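You operate a simulated robot arm through the tools that you are given. There is no shell and no other tool. Be economical: measure what you need, move in short steps, check, and stop when the job is done.

The job below is to be done with a simulated two-armed robot. You get a single attempt, and the scene is never put back.

JOB
Pump the water sample through the patch, then stand the holder on the grade card's matching grey.
Fine: white holder on the seat, funnel over it, three pumps, funnel aside. Where these are worked on the way, their far stop is far enough and under half their travel is too little: funnel.

The check looks at the end state, three seconds after you hand in, the way a careful person would. Anything else that was tipped, shoved, dropped, spilled or broken makes it a failure.

ROBOT AND FRAMES
Two 7-joint arms with two-finger parallel grippers on one trunk that stands fixed in place. Base frame: the origin is at the foot of the trunk, x ahead of it, y to its left, z up. Lengths are in m, angles in degrees, forces in N, time in s.
The left shoulder is at [0.07, 0.156, 1.13], the right one opposite. Payload 3.91 kg a hand.
Tool frame (each hand has its own): the origin (TCP) lies between the finger pads and is the grasp point; the fingertips stand 0.03 m ahead of it; z points along the fingers, y is the line along which they close. The gripper opens to 0.11 m. The fingers are 0.02 m wide and 0.01 m thick; the gripper's body (0.048 by 0.112 m) begins 0.055 m behind the TCP.
Orientation is that of the tool frame in the base frame, as a unit quaternion [w, x, y, z]. With the fingers straight down and closing along the base's y, the tool's x points along the base's -x, its y along +y and its z along -z.

CONTROLS
- The arms move only by the tool move_arm. It takes "left_motion", "right_motion" or both (then of equal length, played together; a hand with none holds still); each is text: rows parted by semicolons, each of 7 numbers parted by spaces: the shift along the base's x, y, z in m, then the turn, a rotation vector about the base's x, y, z in degrees, then the gripper command, from -1 (shut) to 1 (fully open), values between in proportion. In form: x y z rx ry rz gripper; .... A call has 1 to 8 rows; each row shifts and turns the commanded pose from where the row before left it. A row lasts 0.2 s, in which the tool goes at most 0.05 m and 8.6 degrees; a call with a longer step from one row to the next is refused whole, and so is a gripper value outside its range. Where a pose cannot be reached the arm comes as near as it can. A force on the tool above 90 N (or 10 N above the force at the start of the call, whichever is more), or a blocked arm, ends the call early, and 0.2 s more pass. Each finger travels about 0.108 m/s and halts on what it meets, pressing with about 37 N; the grip force reading is that of the motor and also rises with nothing between the fingers. The clock runs only during rows and for 0.2 s after the last one: add rows that do not move to give the fingers time. It gives the time, the measured TCP pose, the force on the tool (base axes), the opening and the grip force at its end, in the units of the frame above (readings bear some noise), with the torque about the TCP (base axes, N m) and any sound that the robot's microphone picked up.
- Cameras (640 x 400 px; columns grow to the right, rows downward): "scene" is now at [0.1261, -0.0531, 1.3887]; the picture's right is [-0.57, -0.82, 0.00], its down [-0.23, 0.16, -0.96] and it looks along [0.79, -0.54, -0.28] (base axes); focal length 345 px, centre (320, 200). "left" rides on the left gripper at [0.072, -0.017, -0.103] in its tool frame; the picture's right is [0.23, 0.97, 0.00], its down [-0.76, 0.18, -0.62] and it looks along [-0.61, 0.14, 0.78] (tool axes); focal length 222 px, centre (320, 200). "right" rides on the right gripper at [0.072, 0.017, -0.103] in its tool frame; the picture's right is [-0.23, 0.97, 0.00], its down [-0.76, -0.18, -0.62] and it looks along [-0.61, -0.14, 0.78] (tool axes); focal length 222 px, centre (320, 200). There is no depth. A picture from a camera that has moved, and an enlarged one, comes with that camera's place and axes in the base frame and with its lens.
- camera(camera): a new picture of that camera. The clock stands still meanwhile.
- raise_lower(by): slides the trunk up (or, below 0, down) by that many m; the arms and the scene camera ride with it, the base frame stays. It gives what a move gives, with no picture.
- pan_tilt(pan, tilt): turns the head with the scene camera to pan (to the left, within 86 degrees either way) and tilt (down, from -29 to 69), counted from straight ahead of the robot. It gives what a move gives.
- zoom(camera, box): a new picture of the part [left, top, right, bottom] of that camera's present view, enlarged. The clock stands still meanwhile.
- finish_job(): hands the job in; it is judged then, once.

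Go step by step. Nothing tells you positions but the pictures and the camera data: compare them with the known pose of the tool, close in by small moves and look again before you grip or let go. The budget is 120 turns and 74 pictures, counting those below and the enlarged ones. Unless the task says otherwise, let go and move clear before handing in, and close with one line.

The tools are called after "Emit:" by a JSON object that holds its "fn" and its "kwargs". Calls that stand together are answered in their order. move_arm: Moves the arms, as the interface text tells. Its arguments: {"type":"object","properties":{"left_motion":{"type":"string"},"right_motion":{"type":"string"}},"required":[]} The other tools are called the same way: raise_lower (by) slides the trunk up or down; pan_tilt (pan, tilt) turns the head that bears the scene camera; camera (camera) takes a picture; zoom (camera, box) takes an enlarged picture of a part of a camera's view; finish_job () hands the job in.

At the start:

```text
clock: 0.0
left_position: [0.6397, -0.0343, 1.2821]
left_orientation: [0.0, -0.001, 1.0, 0.0]
left_force: [-0.2, 0.2, -0.1]
left_wrist_torque: [-0.02, 0.05, 0.01]
left_finger_gap: 0.1102
left_grasp_force: 0.0
right_position: [0.4797, -0.6043, 1.2227]
right_orientation: [0.0, 0.0, 1.0, 0.0]
right_force: [-0.6, 1.5, -0.3]
right_wrist_torque: [-0.01, -0.01, -0.03]
right_finger_gap: 0.1101
right_grasp_force: 0.1
trunk travel left (down, up): [-0.575, 0.365]
head pan, tilt: [-34.6, 16.2]
```

scene: 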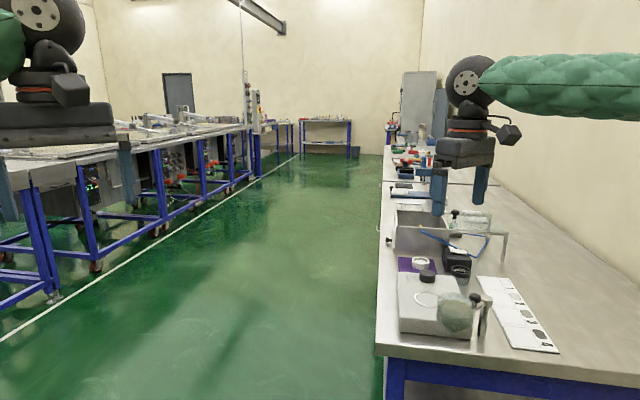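
right: 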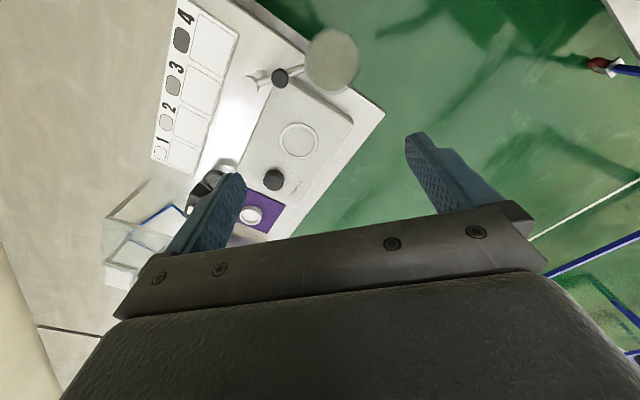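
left: 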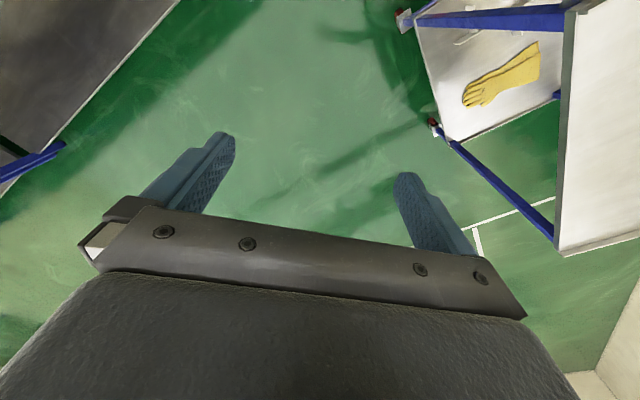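

I see a bench on the right with a device (ring seat, black knob, a funnel on an arm with a pivot post), a white holder on a purple mat, and a grade card with greys 1–4. First I look closer.

Emit:
{"fn": "zoom", "kwargs": {"camera": "scene", "box": [370, 180, 570, 360]}}

Emit:
{"fn": "zoom", "kwargs": {"camera": "right", "box": [100, 0, 400, 240]}}

```text
2.22 times, centred on (470, 270) of scene
camera zoom: at [0.1261, -0.0531, 1.3887], right [-0.57, -0.82, 0.0], down [-0.23, 0.16, -0.96], along [0.79, -0.54, -0.28], focal length 766 px, centre (-13, 44)
```

zoom: 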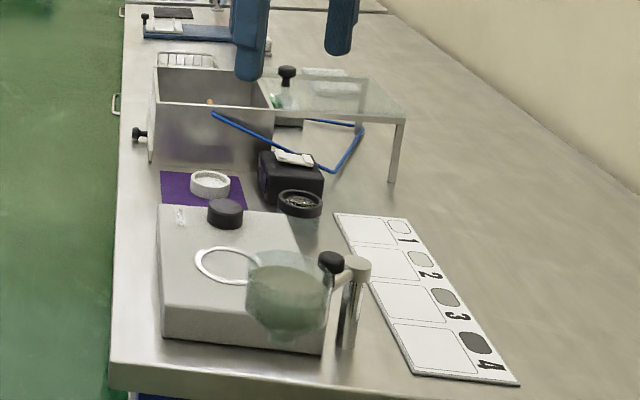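

```text
1.67 times, centred on (250, 120) of right
camera zoom: at [0.4072, -0.5891, 1.3256], right [0.23, 0.97, 0.0], down [0.76, -0.18, 0.62], along [0.61, -0.14, -0.78], focal length 370 px, centre (437, 333)
```

zoom: 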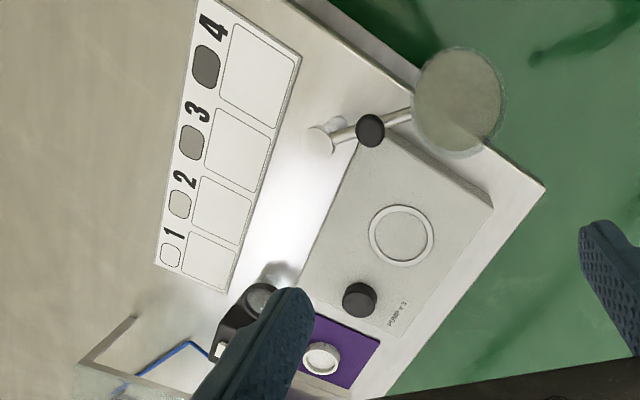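

Triangulating puts the seat ring near (0.57, -0.67, 0.94), the funnel near (0.44, -0.58, 1.01), its post near (0.45, -0.69) and the knob between them. I aim the head at the device for a better view.

Emit:
{"fn": "pan_tilt", "kwargs": {"pan": -52, "tilt": 32}}

Emit:
{"fn": "camera", "kwargs": {"camera": "scene"}}

```text
clock: 0.8
left_position: [0.6401, -0.034, 1.2823]
left_orientation: [0.001, -0.001, 1.0, 0.0]
left_force: [-0.7, -0.2, 0.4]
left_wrist_torque: [-0.02, -0.02, -0.03]
left_finger_gap: 0.11
left_grasp_force: 0.0
right_position: [0.4799, -0.6037, 1.2225]
right_orientation: [0.0, 0.0, 1.0, 0.0]
right_force: [0.4, 0.0, -0.8]
right_wrist_torque: [-0.01, 0.01, 0.01]
right_finger_gap: 0.1099
right_grasp_force: 0.0
trunk travel left (down, up): [-0.575, 0.365]
head pan, tilt: [-52.0, 32.0]
```

```text
68 pictures are left
camera scene: at [0.1044, -0.0707, 1.3633], right [-0.79, -0.62, 0.0], down [-0.33, 0.42, -0.85], along [0.52, -0.67, -0.53], focal length 345 px, centre (320, 200)
```

scene: 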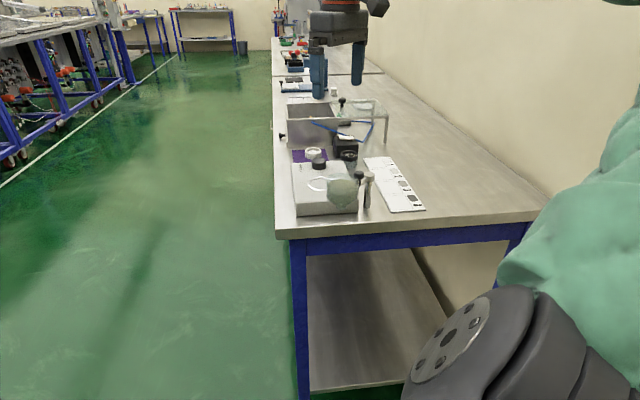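

The device's long axis runs about -44° in the base frame. I turn the right hand to align with it so the wrist camera looks along the bench.

Emit:
{"fn": "move_arm", "kwargs": {"right_motion": "-0.007 0.007 -0.01 0 0 -7.5 1; -0.007 0.007 -0.01 0 0 -7.5 1; -0.007 0.007 0 0 0 -7.5 1; -0.007 0.007 0 0 0 -7.5 1; -0.007 0.007 0 0 0 -7.5 1; -0.005 0.005 0 0 0 -7.5 1; 0 0 0 0 0 0 1"}}

Emit:
{"fn": "camera", "kwargs": {"camera": "right"}}

```text
clock: 2.4
left_position: [0.6391, -0.0352, 1.2819]
left_orientation: [0.0, -0.001, 1.0, 0.0]
left_force: [0.0, 0.2, 0.1]
left_wrist_torque: [0.01, 0.01, 0.0]
left_finger_gap: 0.1099
left_grasp_force: 0.0
right_position: [0.4413, -0.5634, 1.2026]
right_orientation: [-0.001, 0.382, 0.924, 0.001]
right_force: [-0.1, 0.6, 0.0]
right_wrist_torque: [0.02, -0.02, 0.03]
right_finger_gap: 0.1099
right_grasp_force: 0.1
trunk travel left (down, up): [-0.575, 0.365]
head pan, tilt: [-52.0, 32.0]
```

```text
67 pictures are left
camera right: at [0.4006, -0.5023, 1.3056], right [0.85, 0.53, 0.0], down [0.41, -0.66, 0.62], along [0.33, -0.53, -0.78], focal length 222 px, centre (320, 200)
```

right: 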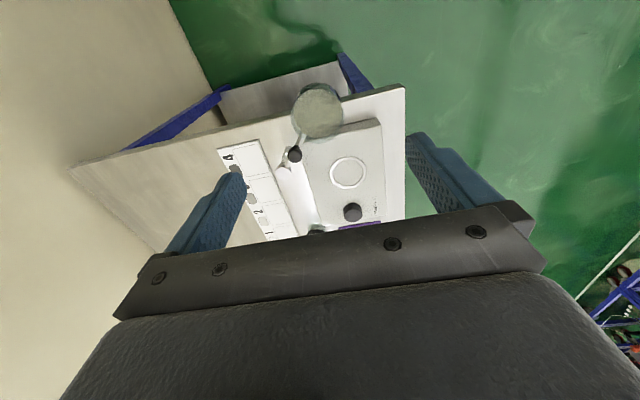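

Emit:
{"fn": "zoom", "kwargs": {"camera": "right", "box": [200, 80, 440, 240]}}

Emit:
{"fn": "zoom", "kwargs": {"camera": "scene", "box": [260, 90, 440, 230]}}

```text
2.50 times, centred on (320, 160) of right
camera zoom: at [0.4006, -0.5023, 1.3056], right [0.85, 0.53, 0.0], down [0.41, -0.66, 0.62], along [0.33, -0.53, -0.78], focal length 555 px, centre (320, 300)
```

zoom: 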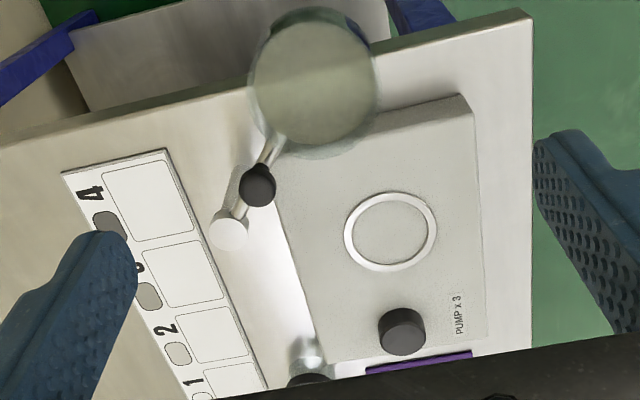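

```text
2.86 times, centred on (350, 160) of scene
camera zoom: at [0.1045, -0.0711, 1.3632], right [-0.79, -0.62, 0.0], down [-0.33, 0.42, -0.85], along [0.52, -0.67, -0.53], focal length 985 px, centre (234, 314)
```

zoom: 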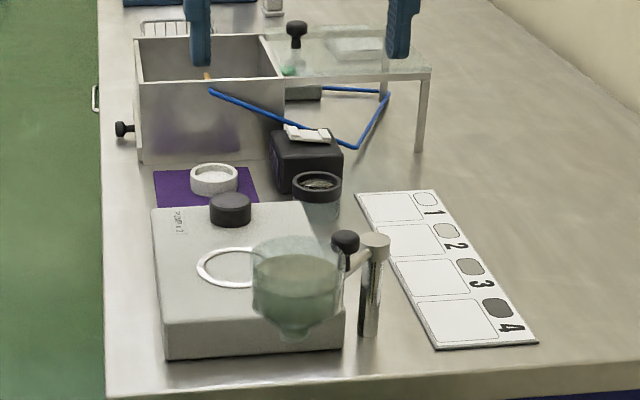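

The seat is at about (0.568, -0.669, 0.937), the pump button at (0.629, -0.738, top 0.96), the bench at z≈0.895 and the white holder at about (0.745, -0.857). That's beyond tool-down reach, so I tilt the hand outward about its closing axis while moving out high up.

Emit:
{"fn": "move_arm", "kwargs": {"right_motion": "0.0313 -0.0296 -0.008 -4.95 -4.95 0 1; 0.0313 -0.0296 -0.008 -4.95 -4.95 0 1; 0.0313 -0.0296 -0.008 -4.95 -4.95 0 1; 0.0313 -0.0296 -0.008 -4.95 -4.95 0 1; 0.0313 -0.0296 -0.008 -4.95 -4.95 0 1; 0.0313 -0.0296 -0.008 0 0 0 1; 0.0313 -0.0296 -0.008 0 0 0 1; 0 0 0 0 0 0 1"}}

Emit:
{"fn": "camera", "kwargs": {"camera": "right"}}

Emit:
{"fn": "zoom", "kwargs": {"camera": "scene", "box": [260, 60, 440, 230]}}

```text
clock: 4.2
left_position: [0.6391, -0.0344, 1.2823]
left_orientation: [0.0, -0.001, 1.0, 0.0]
left_force: [0.0, -0.3, 0.1]
left_wrist_torque: [-0.01, 0.0, 0.02]
left_finger_gap: 0.1101
left_grasp_force: 0.1
right_position: [0.659, -0.7702, 1.1475]
right_orientation: [0.279, 0.365, 0.881, -0.116]
right_force: [-0.1, 0.3, -0.4]
right_wrist_torque: [-0.01, -0.01, -0.01]
right_finger_gap: 0.1098
right_grasp_force: 0.0
trunk travel left (down, up): [-0.575, 0.365]
head pan, tilt: [-52.0, 32.0]
```

```text
64 pictures are left
camera right: at [0.5866, -0.6764, 1.1894], right [0.82, 0.56, 0.13], down [0.06, -0.31, 0.95], along [0.57, -0.77, -0.29], focal length 222 px, centre (320, 200)
```

right: 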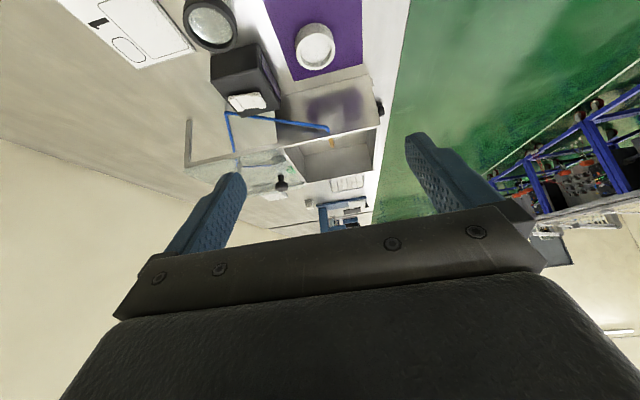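

```text
2.35 times, centred on (350, 145) of scene
camera zoom: at [0.1034, -0.0702, 1.3634], right [-0.79, -0.62, 0.0], down [-0.33, 0.42, -0.85], along [0.52, -0.67, -0.53], focal length 811 px, centre (249, 329)
```

zoom: 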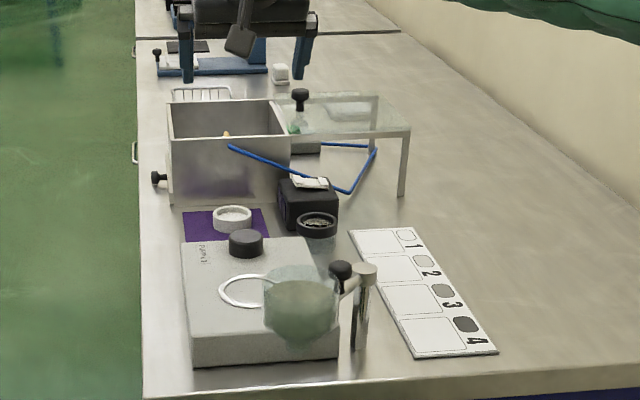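

Holder refined to about (0.737, -0.843). The wrist camera sits on the underside near the button, so I reduce the tilt to 25° and hover over the holder.

Emit:
{"fn": "move_arm", "kwargs": {"right_motion": "0.0195 -0.0182 -0.032 3.54 3.54 0 0.5; 0.0195 -0.0182 -0.032 3.54 3.54 0 0.5; 0.0195 -0.0182 -0.032 0 0 0 0.5; 0.0195 -0.0182 -0.032 0 0 0 0.5; 0 0 0 0 0 0 0.5"}}

Emit:
{"fn": "camera", "kwargs": {"camera": "right"}}

Emit:
{"fn": "zoom", "kwargs": {"camera": "scene", "box": [260, 90, 400, 190]}}

```text
clock: 5.4
left_position: [0.6384, -0.0343, 1.2829]
left_orientation: [0.0, -0.001, 1.0, 0.0]
left_force: [-0.8, 0.1, 0.1]
left_wrist_torque: [-0.02, -0.01, -0.01]
left_finger_gap: 0.1099
left_grasp_force: 0.0
right_position: [0.7363, -0.8456, 1.0183]
right_orientation: [0.2, 0.373, 0.902, -0.082]
right_force: [0.4, 0.3, 0.6]
right_wrist_torque: [-0.01, 0.02, 0.02]
right_finger_gap: 0.0822
right_grasp_force: 0.1
trunk travel left (down, up): [-0.575, 0.365]
head pan, tilt: [-52.0, 32.0]
```

```text
62 pictures are left
camera right: at [0.6705, -0.7589, 1.0812], right [0.83, 0.54, 0.1], down [0.18, -0.43, 0.89], along [0.52, -0.72, -0.45], focal length 222 px, centre (320, 200)
```

right: 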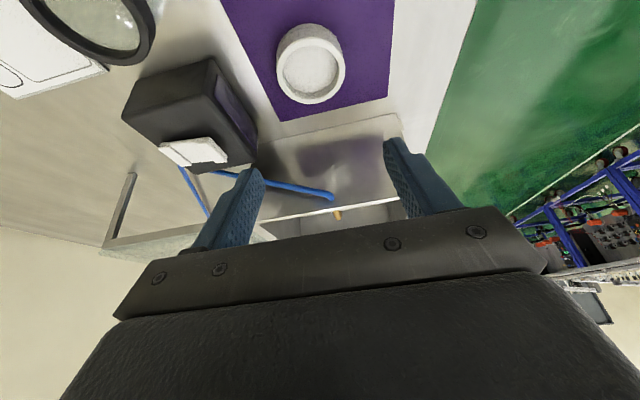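

```text
4.00 times, centred on (330, 140) of scene
camera zoom: at [0.1035, -0.0705, 1.3634], right [-0.79, -0.62, 0.0], down [-0.33, 0.42, -0.85], along [0.52, -0.67, -0.53], focal length 1379 px, centre (280, 440)
```

zoom: 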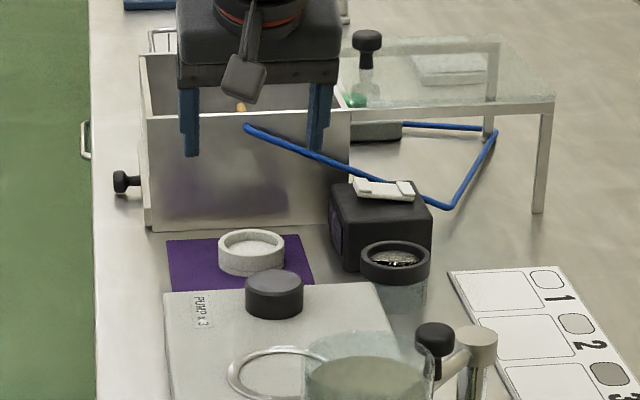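

The hover pose is reached and centred on the holder. I reduce the tilt to 18° for more camera clearance and go down partway.

Emit:
{"fn": "move_arm", "kwargs": {"right_motion": "-0.005 0.0075 -0.015 4.95 4.95 0 0.5; 0 0 -0.02 0 0 0 0.5; 0 0 -0.02 0 0 0 0.5; 0 0 0 0 0 0 0.5"}}

Emit:
{"fn": "zoom", "kwargs": {"camera": "scene", "box": [270, 90, 390, 180]}}

Emit:
{"fn": "camera", "kwargs": {"camera": "right"}}

```text
clock: 6.4
left_position: [0.6394, -0.0347, 1.2824]
left_orientation: [0.001, 0.0, 1.0, 0.0]
left_force: [-0.5, -0.1, 0.7]
left_wrist_torque: [-0.03, -0.02, 0.01]
left_finger_gap: 0.1097
left_grasp_force: 0.1
right_position: [0.7325, -0.8363, 0.9632]
right_orientation: [0.145, 0.379, 0.912, -0.06]
right_force: [-1.1, 0.0, 0.0]
right_wrist_torque: [0.02, 0.04, 0.05]
right_finger_gap: 0.0825
right_grasp_force: 0.1
trunk travel left (down, up): [-0.575, 0.365]
head pan, tilt: [-52.0, 32.0]
```

```text
4.44 times, centred on (330, 135) of scene
camera zoom: at [0.104, -0.0707, 1.3633], right [-0.79, -0.62, 0.0], down [-0.33, 0.42, -0.85], along [0.52, -0.67, -0.53], focal length 1533 px, centre (276, 489)
```

zoom: 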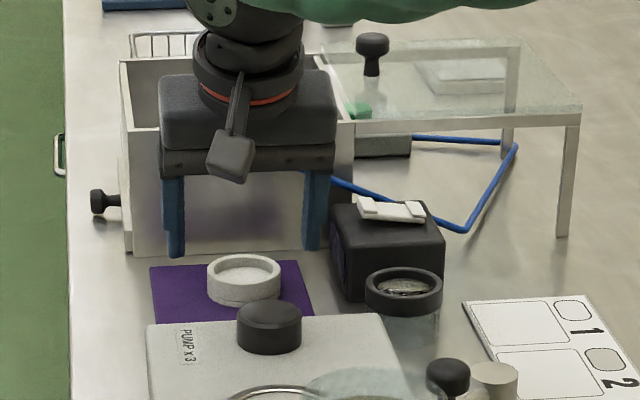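

```text
59 pictures are left
camera right: at [0.6717, -0.755, 1.0389], right [0.84, 0.54, 0.07], down [0.25, -0.5, 0.83], along [0.48, -0.68, -0.56], focal length 222 px, centre (320, 200)
```

right: 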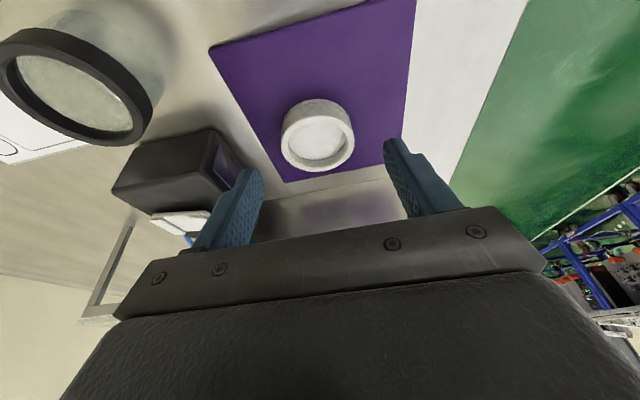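

The 18° tilt is reached and the holder sits about 9 mm ahead along the fingers, as wanted. I descend and close.

Emit:
{"fn": "move_arm", "kwargs": {"right_motion": "0 -0.0005 -0.016 0 0 0 0.5; 0 -0.0005 -0.015 0 0 0 0.5; 0 0 0 0 0 0 0.5; 0 0 0 0 0 0 0; 0 0 0 0 0 0 -0.5; 0 0 0 0 0 0 -0.5"}}

Emit:
{"fn": "camera", "kwargs": {"camera": "right"}}

Emit:
{"fn": "zoom", "kwargs": {"camera": "scene", "box": [270, 90, 390, 180]}}

```text
clock: 7.8
left_position: [0.6372, -0.0341, 1.2837]
left_orientation: [0.0, 0.0, 1.0, 0.001]
left_force: [0.4, -0.8, 0.5]
left_wrist_torque: [0.04, 0.02, -0.02]
left_finger_gap: 0.1098
left_grasp_force: 0.0
right_position: [0.7301, -0.8385, 0.9365]
right_orientation: [0.145, 0.378, 0.912, -0.06]
right_force: [-4.7, -8.3, 19.0]
right_wrist_torque: [-0.63, 0.54, 0.04]
right_finger_gap: 0.051
right_grasp_force: 36.6
trunk travel left (down, up): [-0.575, 0.365]
head pan, tilt: [-52.0, 32.0]
```

```text
58 pictures are left
camera right: at [0.6706, -0.7561, 1.0108], right [0.84, 0.54, 0.07], down [0.25, -0.5, 0.83], along [0.48, -0.68, -0.55], focal length 222 px, centre (320, 200)
```

right: 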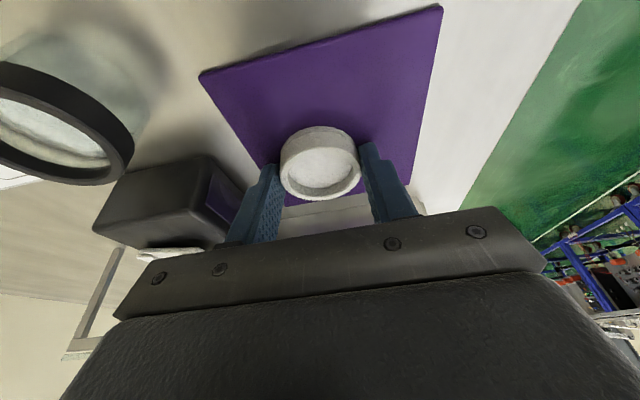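

```text
4.44 times, centred on (330, 135) of scene
camera zoom: at [0.1025, -0.0699, 1.3636], right [-0.79, -0.62, 0.0], down [-0.33, 0.42, -0.85], along [0.52, -0.67, -0.53], focal length 1533 px, centre (276, 489)
```

zoom: 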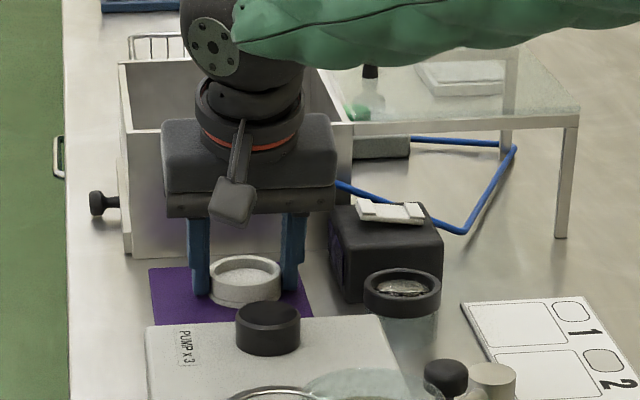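

The holder is gripped (gap 0.051) with the tips lightly on the mat. I lift straight up.

Emit:
{"fn": "move_arm", "kwargs": {"right_motion": "0 0 0.01 0 0 0 -0.5; 0 0 0.02 0 0 0 -0.5; 0 0 0.03 0 0 0 -0.5; 0 0 0.03 0 0 0 -0.5; 0 0 0.03 0 0 0 -0.5; 0 0 0 0 0 0 -0.5"}}

Emit:
{"fn": "camera", "kwargs": {"camera": "right"}}

```text
clock: 9.2
left_position: [0.6411, -0.0352, 1.2828]
left_orientation: [-0.001, -0.001, 1.0, 0.0]
left_force: [-0.3, -0.7, -1.2]
left_wrist_torque: [0.0, -0.01, 0.02]
left_finger_gap: 0.1101
left_grasp_force: 0.0
right_position: [0.7323, -0.8365, 1.0534]
right_orientation: [0.143, 0.377, 0.913, -0.059]
right_force: [-0.9, 0.9, -0.5]
right_wrist_torque: [0.03, -0.04, -0.02]
right_finger_gap: 0.0507
right_grasp_force: 36.9
trunk travel left (down, up): [-0.575, 0.365]
head pan, tilt: [-52.0, 32.0]
```

```text
56 pictures are left
camera right: at [0.6722, -0.755, 1.1284], right [0.84, 0.54, 0.07], down [0.25, -0.5, 0.83], along [0.48, -0.68, -0.56], focal length 222 px, centre (320, 200)
```

right: 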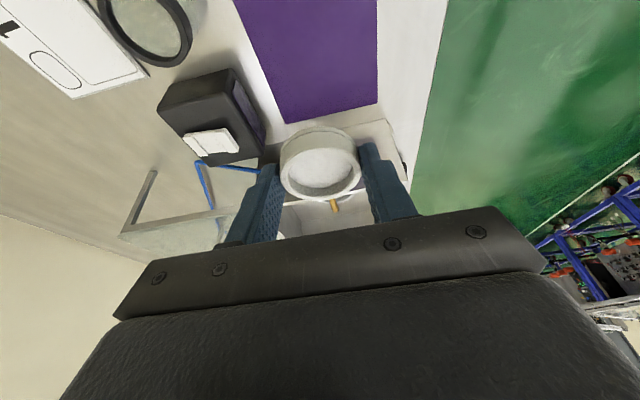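

The holder is held level. I bring it over the seat while turning the yaw to about -85°, keeping the tilt, so that the hand stays clear of the funnel.

Emit:
{"fn": "move_arm", "kwargs": {"right_motion": "-0.0275 0.0294 0.01 0 0 -6.67 -0.5; -0.0275 0.0294 0.01 0 0 -6.67 -0.5; -0.0275 0.0294 0.01 0 0 -6.67 -0.5; -0.0275 0.0294 0.01 0 0 -6.67 -0.5; -0.0275 0.0294 0.01 0 0 -6.67 -0.5; -0.0275 0.0294 0 0 0 -6.67 -0.5; 0 0 0 0 0 0 -0.5"}}

Emit:
{"fn": "zoom", "kwargs": {"camera": "scene", "box": [230, 70, 470, 230]}}

Emit:
{"fn": "camera", "kwargs": {"camera": "right"}}

```text
clock: 10.8
left_position: [0.6409, -0.0343, 1.2822]
left_orientation: [-0.001, 0.0, 1.0, 0.0]
left_force: [0.1, 0.1, 0.1]
left_wrist_torque: [-0.01, 0.03, -0.01]
left_finger_gap: 0.11
left_grasp_force: 0.1
right_position: [0.566, -0.6616, 1.1025]
right_orientation: [0.114, 0.667, 0.728, -0.106]
right_force: [0.6, -0.5, 0.0]
right_wrist_torque: [-0.01, -0.01, -0.01]
right_finger_gap: 0.0507
right_grasp_force: 37.1
trunk travel left (down, up): [-0.575, 0.365]
head pan, tilt: [-52.0, 32.0]
```

```text
2.50 times, centred on (350, 150) of scene
camera zoom: at [0.105, -0.0711, 1.3631], right [-0.79, -0.62, 0.0], down [-0.33, 0.42, -0.85], along [0.52, -0.67, -0.53], focal length 862 px, centre (245, 325)
```

zoom: 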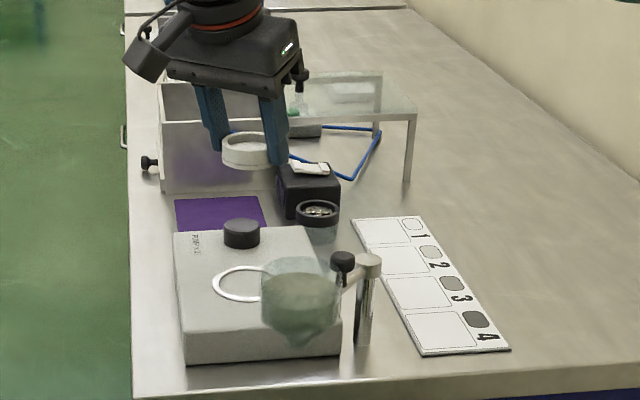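

```text
54 pictures are left
camera right: at [0.5735, -0.5603, 1.1768], right [0.99, -0.13, 0.07], down [-0.13, -0.55, 0.83], along [-0.07, -0.83, -0.56], focal length 222 px, centre (320, 200)
```

right: 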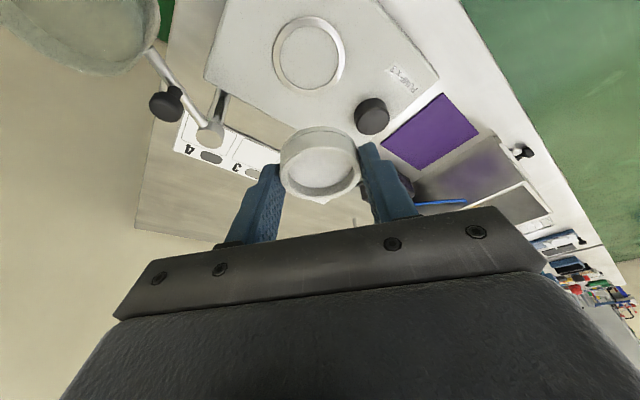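

The seat from this view is near (0.567, -0.664, 0.94). I lower to just above it and recheck the centring.

Emit:
{"fn": "move_arm", "kwargs": {"right_motion": "0 0.0065 -0.03 0 0 0 -0.5; 0 0 -0.03 0 0 0 -0.5; 0 0 -0.03 0 0 0 -0.5; 0 0 0 0 0 0 -0.5"}}

Emit:
{"fn": "camera", "kwargs": {"camera": "right"}}

Emit:
{"fn": "zoom", "kwargs": {"camera": "scene", "box": [270, 130, 390, 220]}}

```text
clock: 11.8
left_position: [0.6385, -0.0336, 1.2821]
left_orientation: [0.001, -0.001, 1.0, -0.001]
left_force: [0.2, 0.3, 0.3]
left_wrist_torque: [0.0, 0.03, 0.0]
left_finger_gap: 0.1097
left_grasp_force: 0.1
right_position: [0.5653, -0.6538, 1.013]
right_orientation: [0.116, 0.667, 0.728, -0.106]
right_force: [-0.5, 0.0, 0.5]
right_wrist_torque: [0.02, -0.01, 0.0]
right_finger_gap: 0.0509
right_grasp_force: 37.0
trunk travel left (down, up): [-0.575, 0.365]
head pan, tilt: [-52.0, 32.0]
```

```text
53 pictures are left
camera right: at [0.573, -0.554, 1.0885], right [0.99, -0.13, 0.07], down [-0.13, -0.55, 0.83], along [-0.07, -0.83, -0.56], focal length 222 px, centre (320, 200)
```

right: 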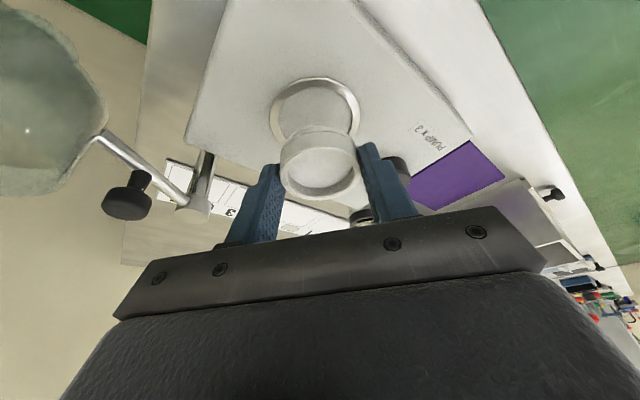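

```text
4.44 times, centred on (330, 175) of scene
camera zoom: at [0.1042, -0.0704, 1.3633], right [-0.79, -0.62, 0.0], down [-0.33, 0.42, -0.85], along [0.52, -0.67, -0.53], focal length 1533 px, centre (276, 311)
```

zoom: 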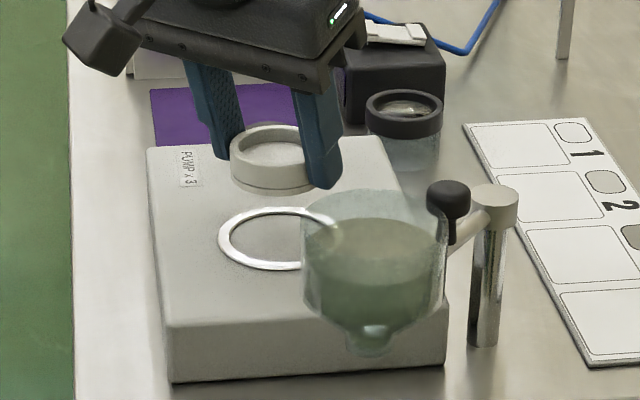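

The seat is confirmed at (0.566, -0.664) and the holder is within ~2 mm of it. I correct slightly and lower to near contact.

Emit:
{"fn": "move_arm", "kwargs": {"right_motion": "0.0012 -0.001 -0.012 0 0 0 -0.5; 0 0 -0.012 0 0 0 -0.5; 0 0 -0.009 0 0 0 -0.5; 0 0 0 0 0 0 -0.5"}}

Emit:
{"fn": "camera", "kwargs": {"camera": "right"}}

Emit:
{"fn": "zoom", "kwargs": {"camera": "scene", "box": [290, 140, 370, 200]}}

```text
clock: 12.8
left_position: [0.6396, -0.034, 1.2836]
left_orientation: [0.0, -0.001, 1.0, 0.0]
left_force: [0.2, 0.1, -0.5]
left_wrist_torque: [-0.02, -0.01, -0.01]
left_finger_gap: 0.11
left_grasp_force: 0.0
right_position: [0.5669, -0.6563, 0.9798]
right_orientation: [0.116, 0.668, 0.728, -0.105]
right_force: [-0.6, 0.6, -0.7]
right_wrist_torque: [0.01, -0.02, 0.01]
right_finger_gap: 0.0509
right_grasp_force: 37.0
trunk travel left (down, up): [-0.575, 0.365]
head pan, tilt: [-52.0, 32.0]
```

```text
51 pictures are left
camera right: at [0.5757, -0.5554, 1.0555], right [0.99, -0.13, 0.07], down [-0.13, -0.55, 0.83], along [-0.07, -0.83, -0.56], focal length 222 px, centre (320, 200)
```

right: 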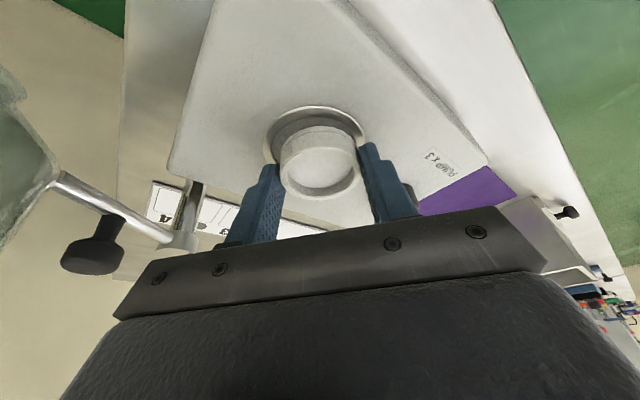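

```text
6.67 times, centred on (330, 170) of scene
camera zoom: at [0.1043, -0.0706, 1.3633], right [-0.79, -0.62, 0.0], down [-0.33, 0.42, -0.85], along [0.52, -0.67, -0.53], focal length 2299 px, centre (253, 400)
```

zoom: 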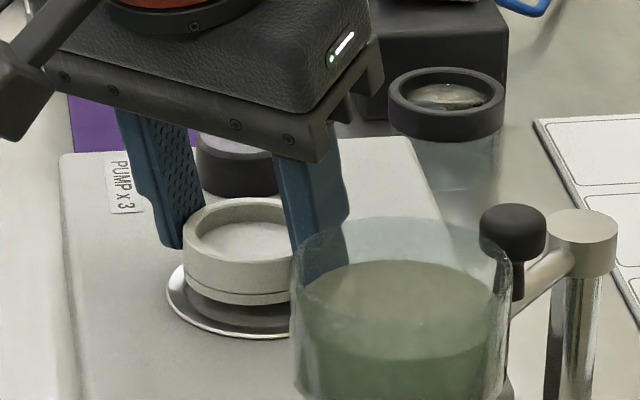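

Only small residual offsets remain (about 1–2 mm). I nudge and lower to contact in small steps.

Emit:
{"fn": "move_arm", "kwargs": {"right_motion": "-0.0014 -0.0006 -0.004 0 0 0 -0.5; 0 0 -0.003 0 0 0 -0.5; 0 0 -0.002 0 0 0 -0.5; 0 0 0 0 0 0 -0.5"}}

Emit:
{"fn": "zoom", "kwargs": {"camera": "scene", "box": [290, 140, 370, 200]}}

```text
clock: 13.8
left_position: [0.6386, -0.033, 1.284]
left_orientation: [0.0, -0.001, 1.0, 0.0]
left_force: [-0.2, 0.0, -0.7]
left_wrist_torque: [0.01, 0.01, -0.01]
left_finger_gap: 0.1102
left_grasp_force: 0.0
right_position: [0.5672, -0.6565, 0.9742]
right_orientation: [0.117, 0.668, 0.728, -0.104]
right_force: [4.9, -4.6, 23.1]
right_wrist_torque: [-0.11, -0.83, 0.11]
right_finger_gap: 0.0509
right_grasp_force: 37.2
trunk travel left (down, up): [-0.575, 0.365]
head pan, tilt: [-52.0, 32.0]
```

```text
6.67 times, centred on (330, 170) of scene
camera zoom: at [0.1035, -0.0696, 1.3637], right [-0.79, -0.62, 0.0], down [-0.33, 0.42, -0.85], along [0.52, -0.67, -0.53], focal length 2299 px, centre (253, 400)
```

zoom: 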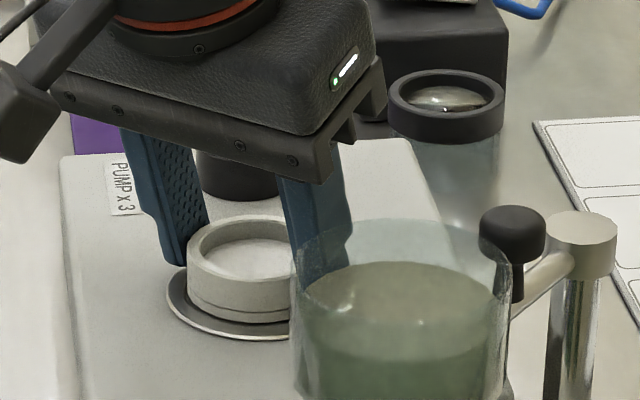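

Contact at about the expected height (23 N). I check the centring from the wrist camera before letting go.

Emit:
{"fn": "zoom", "kwargs": {"camera": "right", "box": [240, 90, 400, 220]}}

```text
3.08 times, centred on (320, 155) of right
camera zoom: at [0.5743, -0.556, 1.0487], right [0.99, -0.13, 0.07], down [-0.13, -0.54, 0.83], along [-0.07, -0.83, -0.55], focal length 684 px, centre (320, 338)
```

zoom: 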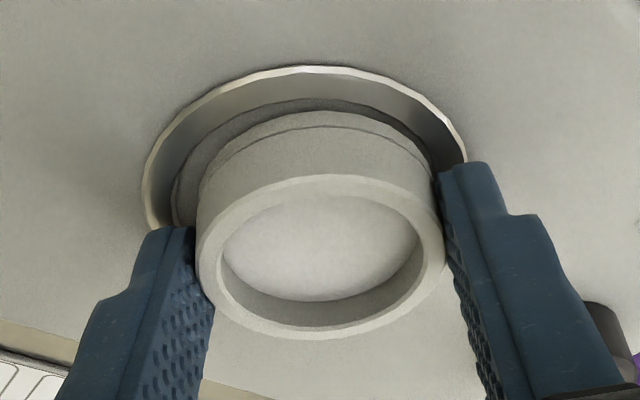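

The holder sits about 2 mm too far in +x and rests on the seat's rim. I raise slightly, shift -x and lower again.

Emit:
{"fn": "move_arm", "kwargs": {"right_motion": "0 0 0.006 0 0 0 -0.5; -0.0012 0.0008 0 0 0 0 -0.5; 0 0 0 0 0 0 -0.5"}}

Emit:
{"fn": "zoom", "kwargs": {"camera": "right", "box": [240, 90, 400, 220]}}

```text
clock: 14.6
left_position: [0.639, -0.0349, 1.2834]
left_orientation: [0.0, 0.0, 1.0, 0.001]
left_force: [-0.3, 0.2, 0.2]
left_wrist_torque: [-0.03, -0.01, -0.03]
left_finger_gap: 0.11
left_grasp_force: 0.1
right_position: [0.5666, -0.6565, 0.9762]
right_orientation: [0.115, 0.667, 0.728, -0.106]
right_force: [-0.2, -0.1, -0.4]
right_wrist_torque: [-0.03, -0.01, -0.04]
right_finger_gap: 0.0505
right_grasp_force: 37.0
trunk travel left (down, up): [-0.575, 0.365]
head pan, tilt: [-52.0, 32.0]
```

```text
3.08 times, centred on (320, 155) of right
camera zoom: at [0.5736, -0.5554, 1.0513], right [0.99, -0.13, 0.07], down [-0.13, -0.55, 0.83], along [-0.07, -0.83, -0.56], focal length 684 px, centre (320, 338)
```

zoom: 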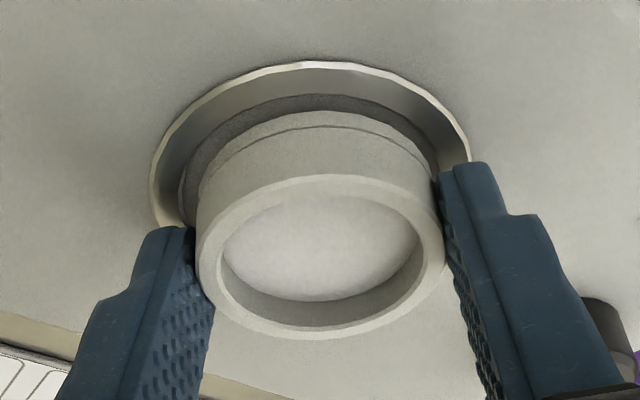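

Emit:
{"fn": "move_arm", "kwargs": {"right_motion": "-0.0012 0.0006 0 0 0 0 -0.5; 0 0 -0.003 0 0 0 -0.5; 0 0 -0.003 0 0 0 -0.5; 0 0 -0.002 0 0 0 -0.5; 0 0 0 0 0 0 -0.5"}}

Emit:
{"fn": "zoom", "kwargs": {"camera": "right", "box": [240, 90, 400, 220]}}

```text
clock: 15.8
left_position: [0.6376, -0.0326, 1.2831]
left_orientation: [0.0, -0.001, 1.0, -0.001]
left_force: [1.2, 0.8, -0.4]
left_wrist_torque: [-0.02, -0.02, 0.01]
left_finger_gap: 0.11
left_grasp_force: 0.1
right_position: [0.564, -0.6562, 0.973]
right_orientation: [0.119, 0.667, 0.728, -0.105]
right_force: [11.9, -11.9, 47.9]
right_wrist_torque: [-0.47, 0.97, 0.84]
right_finger_gap: 0.0507
right_grasp_force: 36.5
trunk travel left (down, up): [-0.575, 0.365]
head pan, tilt: [-52.0, 32.0]
```

```text
3.08 times, centred on (320, 155) of right
camera zoom: at [0.5714, -0.5542, 1.0487], right [0.99, -0.13, 0.08], down [-0.14, -0.54, 0.83], along [-0.07, -0.83, -0.55], focal length 684 px, centre (320, 338)
```

zoom: 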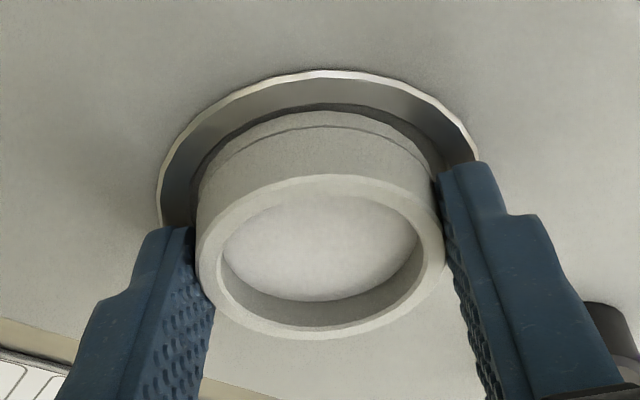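

The fingertips now rest on the seat's rim and the holder is centred within a millimetre. I unload, open, and back off upward.

Emit:
{"fn": "move_arm", "kwargs": {"right_motion": "0.0008 0 0.004 0 0 0 -0.5; 0 0 0 0 0 0 -0.5; 0 0 0 0 0 0 0.1; 0 0 0 0 0 0 0.3; 0 0 0 0 0 0 0.4"}}

Emit:
{"fn": "zoom", "kwargs": {"camera": "right", "box": [240, 90, 400, 220]}}

Emit:
{"fn": "zoom", "kwargs": {"camera": "scene", "box": [290, 140, 370, 200]}}

```text
clock: 17.0
left_position: [0.6383, -0.0333, 1.284]
left_orientation: [0.001, -0.001, 1.0, 0.0]
left_force: [-0.4, 0.1, -0.3]
left_wrist_torque: [-0.03, 0.04, 0.01]
left_finger_gap: 0.1101
left_grasp_force: 0.0
right_position: [0.5648, -0.6541, 0.9716]
right_orientation: [0.115, 0.667, 0.728, -0.106]
right_force: [-17.2, 1.3, 18.0]
right_wrist_torque: [-0.01, 0.55, 0.05]
right_finger_gap: 0.0775
right_grasp_force: 0.7
trunk travel left (down, up): [-0.575, 0.365]
head pan, tilt: [-52.0, 32.0]
```

```text
3.08 times, centred on (320, 155) of right
camera zoom: at [0.5717, -0.5533, 1.0472], right [0.99, -0.13, 0.07], down [-0.13, -0.55, 0.83], along [-0.07, -0.83, -0.56], focal length 684 px, centre (320, 338)
```

zoom: 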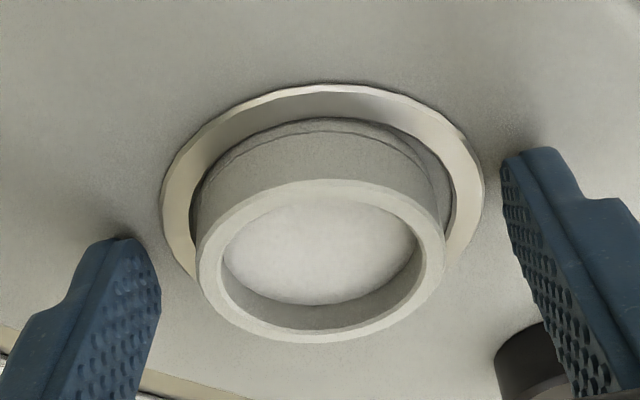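

```text
6.67 times, centred on (330, 170) of scene
camera zoom: at [0.1025, -0.0698, 1.3631], right [-0.79, -0.62, 0.0], down [-0.33, 0.42, -0.85], along [0.52, -0.67, -0.53], focal length 2299 px, centre (253, 400)
```

zoom: 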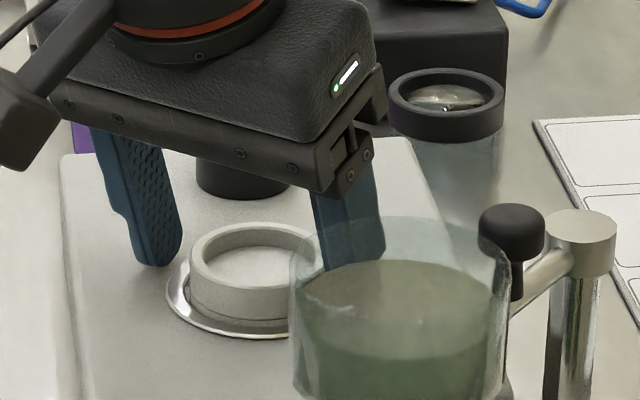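

The holder has been released and appears to be in the recess. I retract upward along the tilt and inspect the seating.

Emit:
{"fn": "move_arm", "kwargs": {"right_motion": "0 0.002 0.01 0 0 0 0.4; 0 0.005 0.03 0 0 0 0.4; 0 0.005 0.04 0 0 0 0.4; 0 0.005 0.04 0 0 0 0.4; 0 0 0 0 0 0 0.4"}}

Emit:
{"fn": "zoom", "kwargs": {"camera": "right", "box": [220, 0, 420, 150]}}

Emit:
{"fn": "zoom", "kwargs": {"camera": "scene", "box": [290, 140, 370, 200]}}

```text
clock: 18.2
left_position: [0.6389, -0.0324, 1.2826]
left_orientation: [0.0, -0.002, 1.0, 0.0]
left_force: [0.2, 0.1, 0.2]
left_wrist_torque: [-0.04, 0.0, 0.01]
left_finger_gap: 0.1098
left_grasp_force: 0.0
right_position: [0.5635, -0.6372, 1.0919]
right_orientation: [0.115, 0.667, 0.729, -0.106]
right_force: [-0.1, 0.2, 0.9]
right_wrist_torque: [0.01, 0.0, 0.04]
right_finger_gap: 0.0772
right_grasp_force: 0.0
trunk travel left (down, up): [-0.575, 0.365]
head pan, tilt: [-52.0, 32.0]
```

```text
2.67 times, centred on (320, 75) of right
camera zoom: at [0.5708, -0.5364, 1.1687], right [0.99, -0.13, 0.07], down [-0.13, -0.54, 0.83], along [-0.07, -0.83, -0.56], focal length 592 px, centre (320, 533)
```

zoom: 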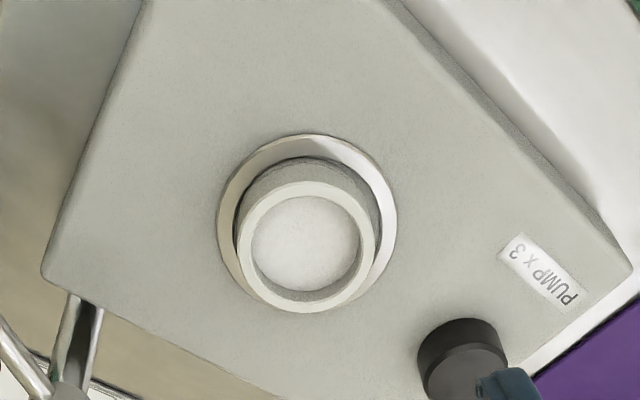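

```text
6.67 times, centred on (330, 170) of scene
camera zoom: at [0.1031, -0.0698, 1.3634], right [-0.79, -0.62, 0.0], down [-0.33, 0.42, -0.85], along [0.52, -0.67, -0.53], focal length 2299 px, centre (253, 400)
```

zoom: 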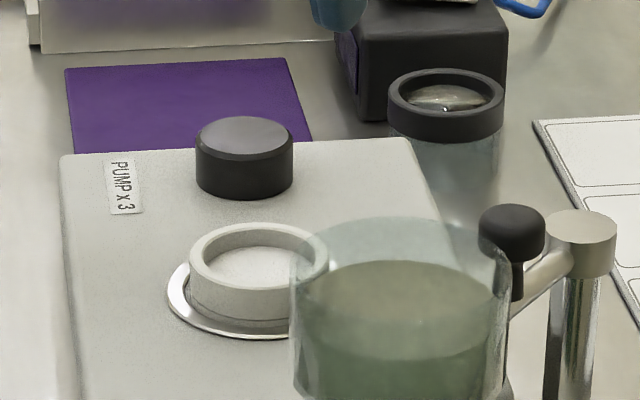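

The holder is seated level in the recess. Next is the funnel: post near (0.452, -0.697), knob near (0.451, -0.647, ~1.01). I bring the hand upright above the knob to look.

Emit:
{"fn": "move_arm", "kwargs": {"right_motion": "-0.02 -0.002 0.015 5.97 0.48 0 0.4; -0.02 -0.002 0.015 5.97 0.48 0 0.4; -0.02 -0.002 0.015 5.97 0.48 0 0.4; -0.0175 -0.0013 0 0 0 8.33 0.2; -0.0175 -0.0013 0 0 0 8.33 0.2; -0.0175 -0.0013 0 0 0 8.33 0.2; 0 0 0 0 0 0 0.2"}}

Emit:
{"fn": "camera", "kwargs": {"camera": "right"}}

Emit:
{"fn": "zoom", "kwargs": {"camera": "scene", "box": [270, 110, 430, 220]}}

```text
clock: 19.8
left_position: [0.6407, -0.0346, 1.2816]
left_orientation: [-0.001, -0.001, 1.0, 0.0]
left_force: [0.3, -0.2, 0.5]
left_wrist_torque: [0.02, 0.02, -0.01]
left_finger_gap: 0.1101
left_grasp_force: 0.1
right_position: [0.4531, -0.65, 1.1391]
right_orientation: [0.0, 0.5, 0.866, 0.001]
right_force: [0.0, -0.4, -0.5]
right_wrist_torque: [-0.01, 0.02, 0.0]
right_finger_gap: 0.066
right_grasp_force: 0.1
trunk travel left (down, up): [-0.575, 0.365]
head pan, tilt: [-52.0, 32.0]
```

```text
41 pictures are left
camera right: at [0.4314, -0.5804, 1.2405], right [0.96, 0.29, 0.0], down [0.23, -0.75, 0.62], along [0.18, -0.59, -0.78], focal length 222 px, centre (320, 200)
```

right: 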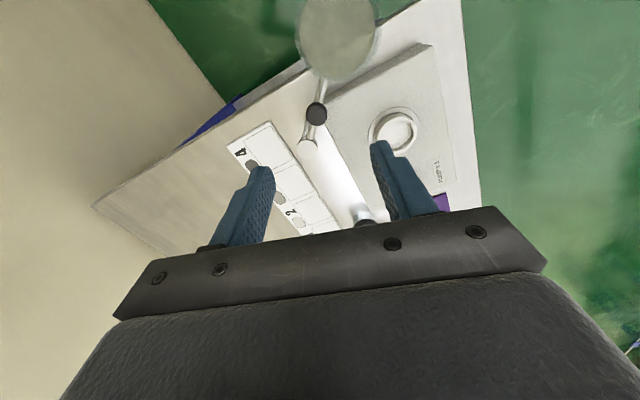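

```text
3.64 times, centred on (350, 165) of scene
camera zoom: at [0.1052, -0.0711, 1.3631], right [-0.79, -0.62, 0.0], down [-0.33, 0.42, -0.85], along [0.52, -0.67, -0.53], focal length 1254 px, centre (211, 327)
```

zoom: 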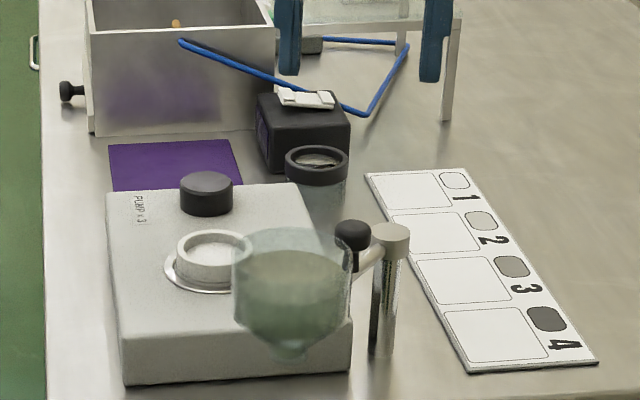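

Knob measured at about (0.449, -0.650) and post at (0.452, -0.692). I turn to make the fingers straddle the knob tangentially and go down around it with a moderate opening.

Emit:
{"fn": "move_arm", "kwargs": {"right_motion": "-0.004 0.001 -0.01 0 0 -7 -0.1; 0 0 -0.02 0 0 -7 -0.1; 0 0 -0.02 0 0 -7 -0.1; 0 0 -0.02 0 0 -7 -0.1; 0 0 -0.02 0 0 0 -0.1; 0 0 0 0 0 0 -0.1"}}

Emit:
{"fn": "camera", "kwargs": {"camera": "right"}}

Emit:
{"fn": "zoom", "kwargs": {"camera": "scene", "box": [300, 120, 400, 200]}}

```text
clock: 21.2
left_position: [0.6389, -0.0344, 1.2822]
left_orientation: [0.0, 0.0, 1.0, 0.0]
left_force: [-0.1, -0.7, 0.3]
left_wrist_torque: [0.0, -0.02, 0.01]
left_finger_gap: 0.1099
left_grasp_force: 0.2
right_position: [0.449, -0.6468, 1.0483]
right_orientation: [0.0, 0.694, 0.72, 0.001]
right_force: [-0.7, -0.5, -1.0]
right_wrist_torque: [0.01, 0.02, 0.0]
right_finger_gap: 0.0495
right_grasp_force: 0.0
trunk travel left (down, up): [-0.575, 0.365]
head pan, tilt: [-52.0, 32.0]
```

```text
39 pictures are left
camera right: at [0.4638, -0.575, 1.1504], right [0.98, -0.19, 0.0], down [-0.15, -0.77, 0.62], along [-0.12, -0.61, -0.78], focal length 222 px, centre (320, 200)
```

right: 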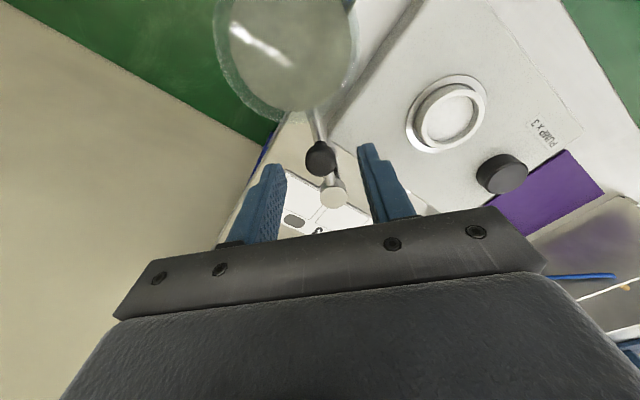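

```text
5.00 times, centred on (350, 160) of scene
camera zoom: at [0.1041, -0.0705, 1.3633], right [-0.79, -0.62, 0.0], down [-0.33, 0.42, -0.85], along [0.52, -0.67, -0.53], focal length 1724 px, centre (170, 400)
```

zoom: 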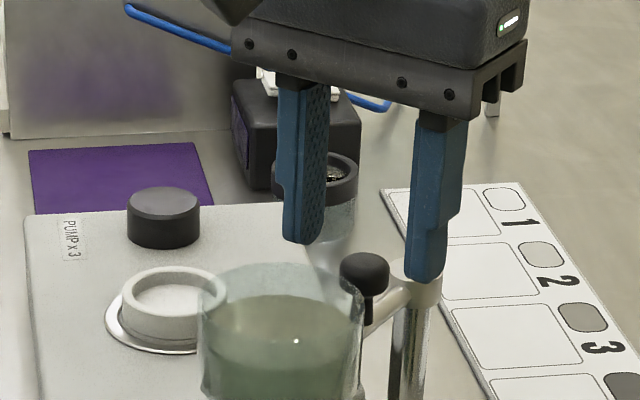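

The knob is well centred between the fingers (knob at (0.4495, -0.647), radius 0.045 from the post). I lower around it, narrow the fingers, and begin the clockwise arc slowly.

Emit:
{"fn": "move_arm", "kwargs": {"right_motion": "0 0 -0.01 0 0 0 -0.1; 0 0 -0.011 0 0 0 -0.45; 0 0 0 0 0 0 -0.45; 0.0039 0.0001 0 0 0 -5 -0.45; 0.0039 -0.0003 0 0 0 -5 -0.45; 0.0039 -0.0006 0 0 0 -5 -0.45; 0.0038 -0.0009 0 0 0 -5 -0.45"}}

Emit:
{"fn": "camera", "kwargs": {"camera": "right"}}

```text
clock: 22.8
left_position: [0.6398, -0.0346, 1.2822]
left_orientation: [0.001, -0.002, 1.0, 0.0]
left_force: [0.1, -0.2, 0.5]
left_wrist_torque: [0.01, -0.02, 0.0]
left_finger_gap: 0.1097
left_grasp_force: 0.1
right_position: [0.4646, -0.6482, 1.0267]
right_orientation: [0.001, 0.81, 0.587, 0.001]
right_force: [0.5, -0.6, -0.5]
right_wrist_torque: [-0.01, 0.0, 0.02]
right_finger_gap: 0.0304
right_grasp_force: 0.3
trunk travel left (down, up): [-0.575, 0.365]
head pan, tilt: [-52.0, 32.0]
```

```text
37 pictures are left
camera right: at [0.5025, -0.5861, 1.1298], right [0.86, -0.52, 0.0], down [-0.41, -0.67, 0.62], along [-0.32, -0.53, -0.78], focal length 222 px, centre (320, 200)
```

right: 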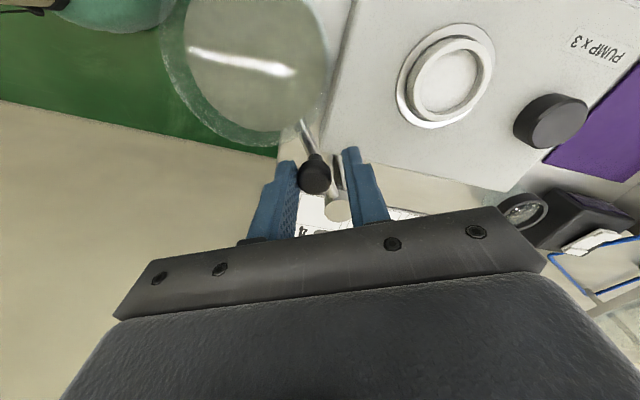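

The knob is between the fingertips and following with hardly any force. I continue the arc.

Emit:
{"fn": "move_arm", "kwargs": {"right_motion": "0.0037 -0.0013 0 0 0 -5 -0.45; 0.0036 -0.0016 0 0 0 -5 -0.45; 0.0034 -0.0019 0 0 0 -5 -0.45; 0.0032 -0.0022 0 0 0 -5 -0.45; 0.0030 -0.0024 0 0 0 -5 -0.45; 0.0028 -0.0027 0 0 0 -5 -0.45; 0 0 0 0 0 0 -0.45"}}

Emit:
{"fn": "camera", "kwargs": {"camera": "right"}}

Emit:
{"fn": "zoom", "kwargs": {"camera": "scene", "box": [280, 110, 400, 200]}}

```text
clock: 24.4
left_position: [0.6401, -0.0346, 1.2817]
left_orientation: [-0.001, -0.001, 1.0, 0.0]
left_force: [-0.3, 0.1, 0.0]
left_wrist_torque: [0.0, 0.01, -0.03]
left_finger_gap: 0.1098
left_grasp_force: 0.0
right_position: [0.4861, -0.6617, 1.0277]
right_orientation: [0.0, 0.934, 0.358, 0.001]
right_force: [-0.5, 0.2, -0.3]
right_wrist_torque: [-0.03, 0.01, 0.02]
right_finger_gap: 0.0302
right_grasp_force: 0.1
trunk travel left (down, up): [-0.575, 0.365]
head pan, tilt: [-52.0, 32.0]
```

```text
36 pictures are left
camera right: at [0.5491, -0.6268, 1.1302], right [0.48, -0.88, 0.0], down [-0.69, -0.38, 0.62], along [-0.55, -0.3, -0.78], focal length 222 px, centre (320, 200)
```

right: 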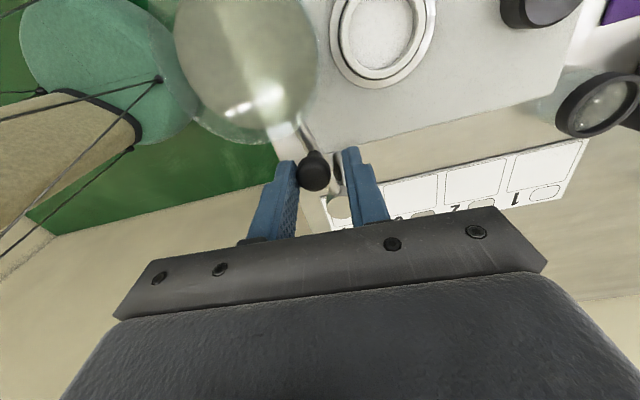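

```text
4.44 times, centred on (340, 155) of scene
camera zoom: at [0.1043, -0.0708, 1.3633], right [-0.79, -0.62, 0.0], down [-0.33, 0.42, -0.85], along [0.52, -0.67, -0.53], focal length 1533 px, centre (231, 400)
```

zoom: 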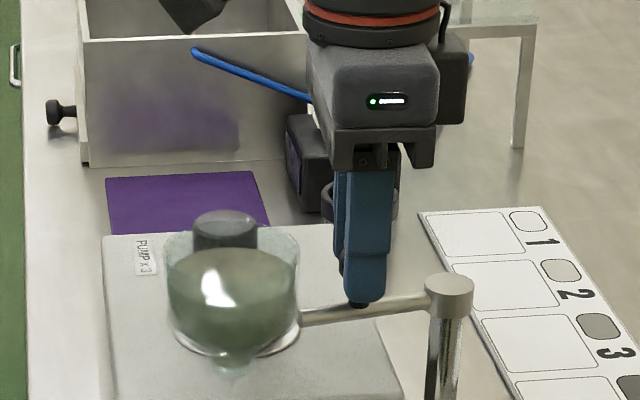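

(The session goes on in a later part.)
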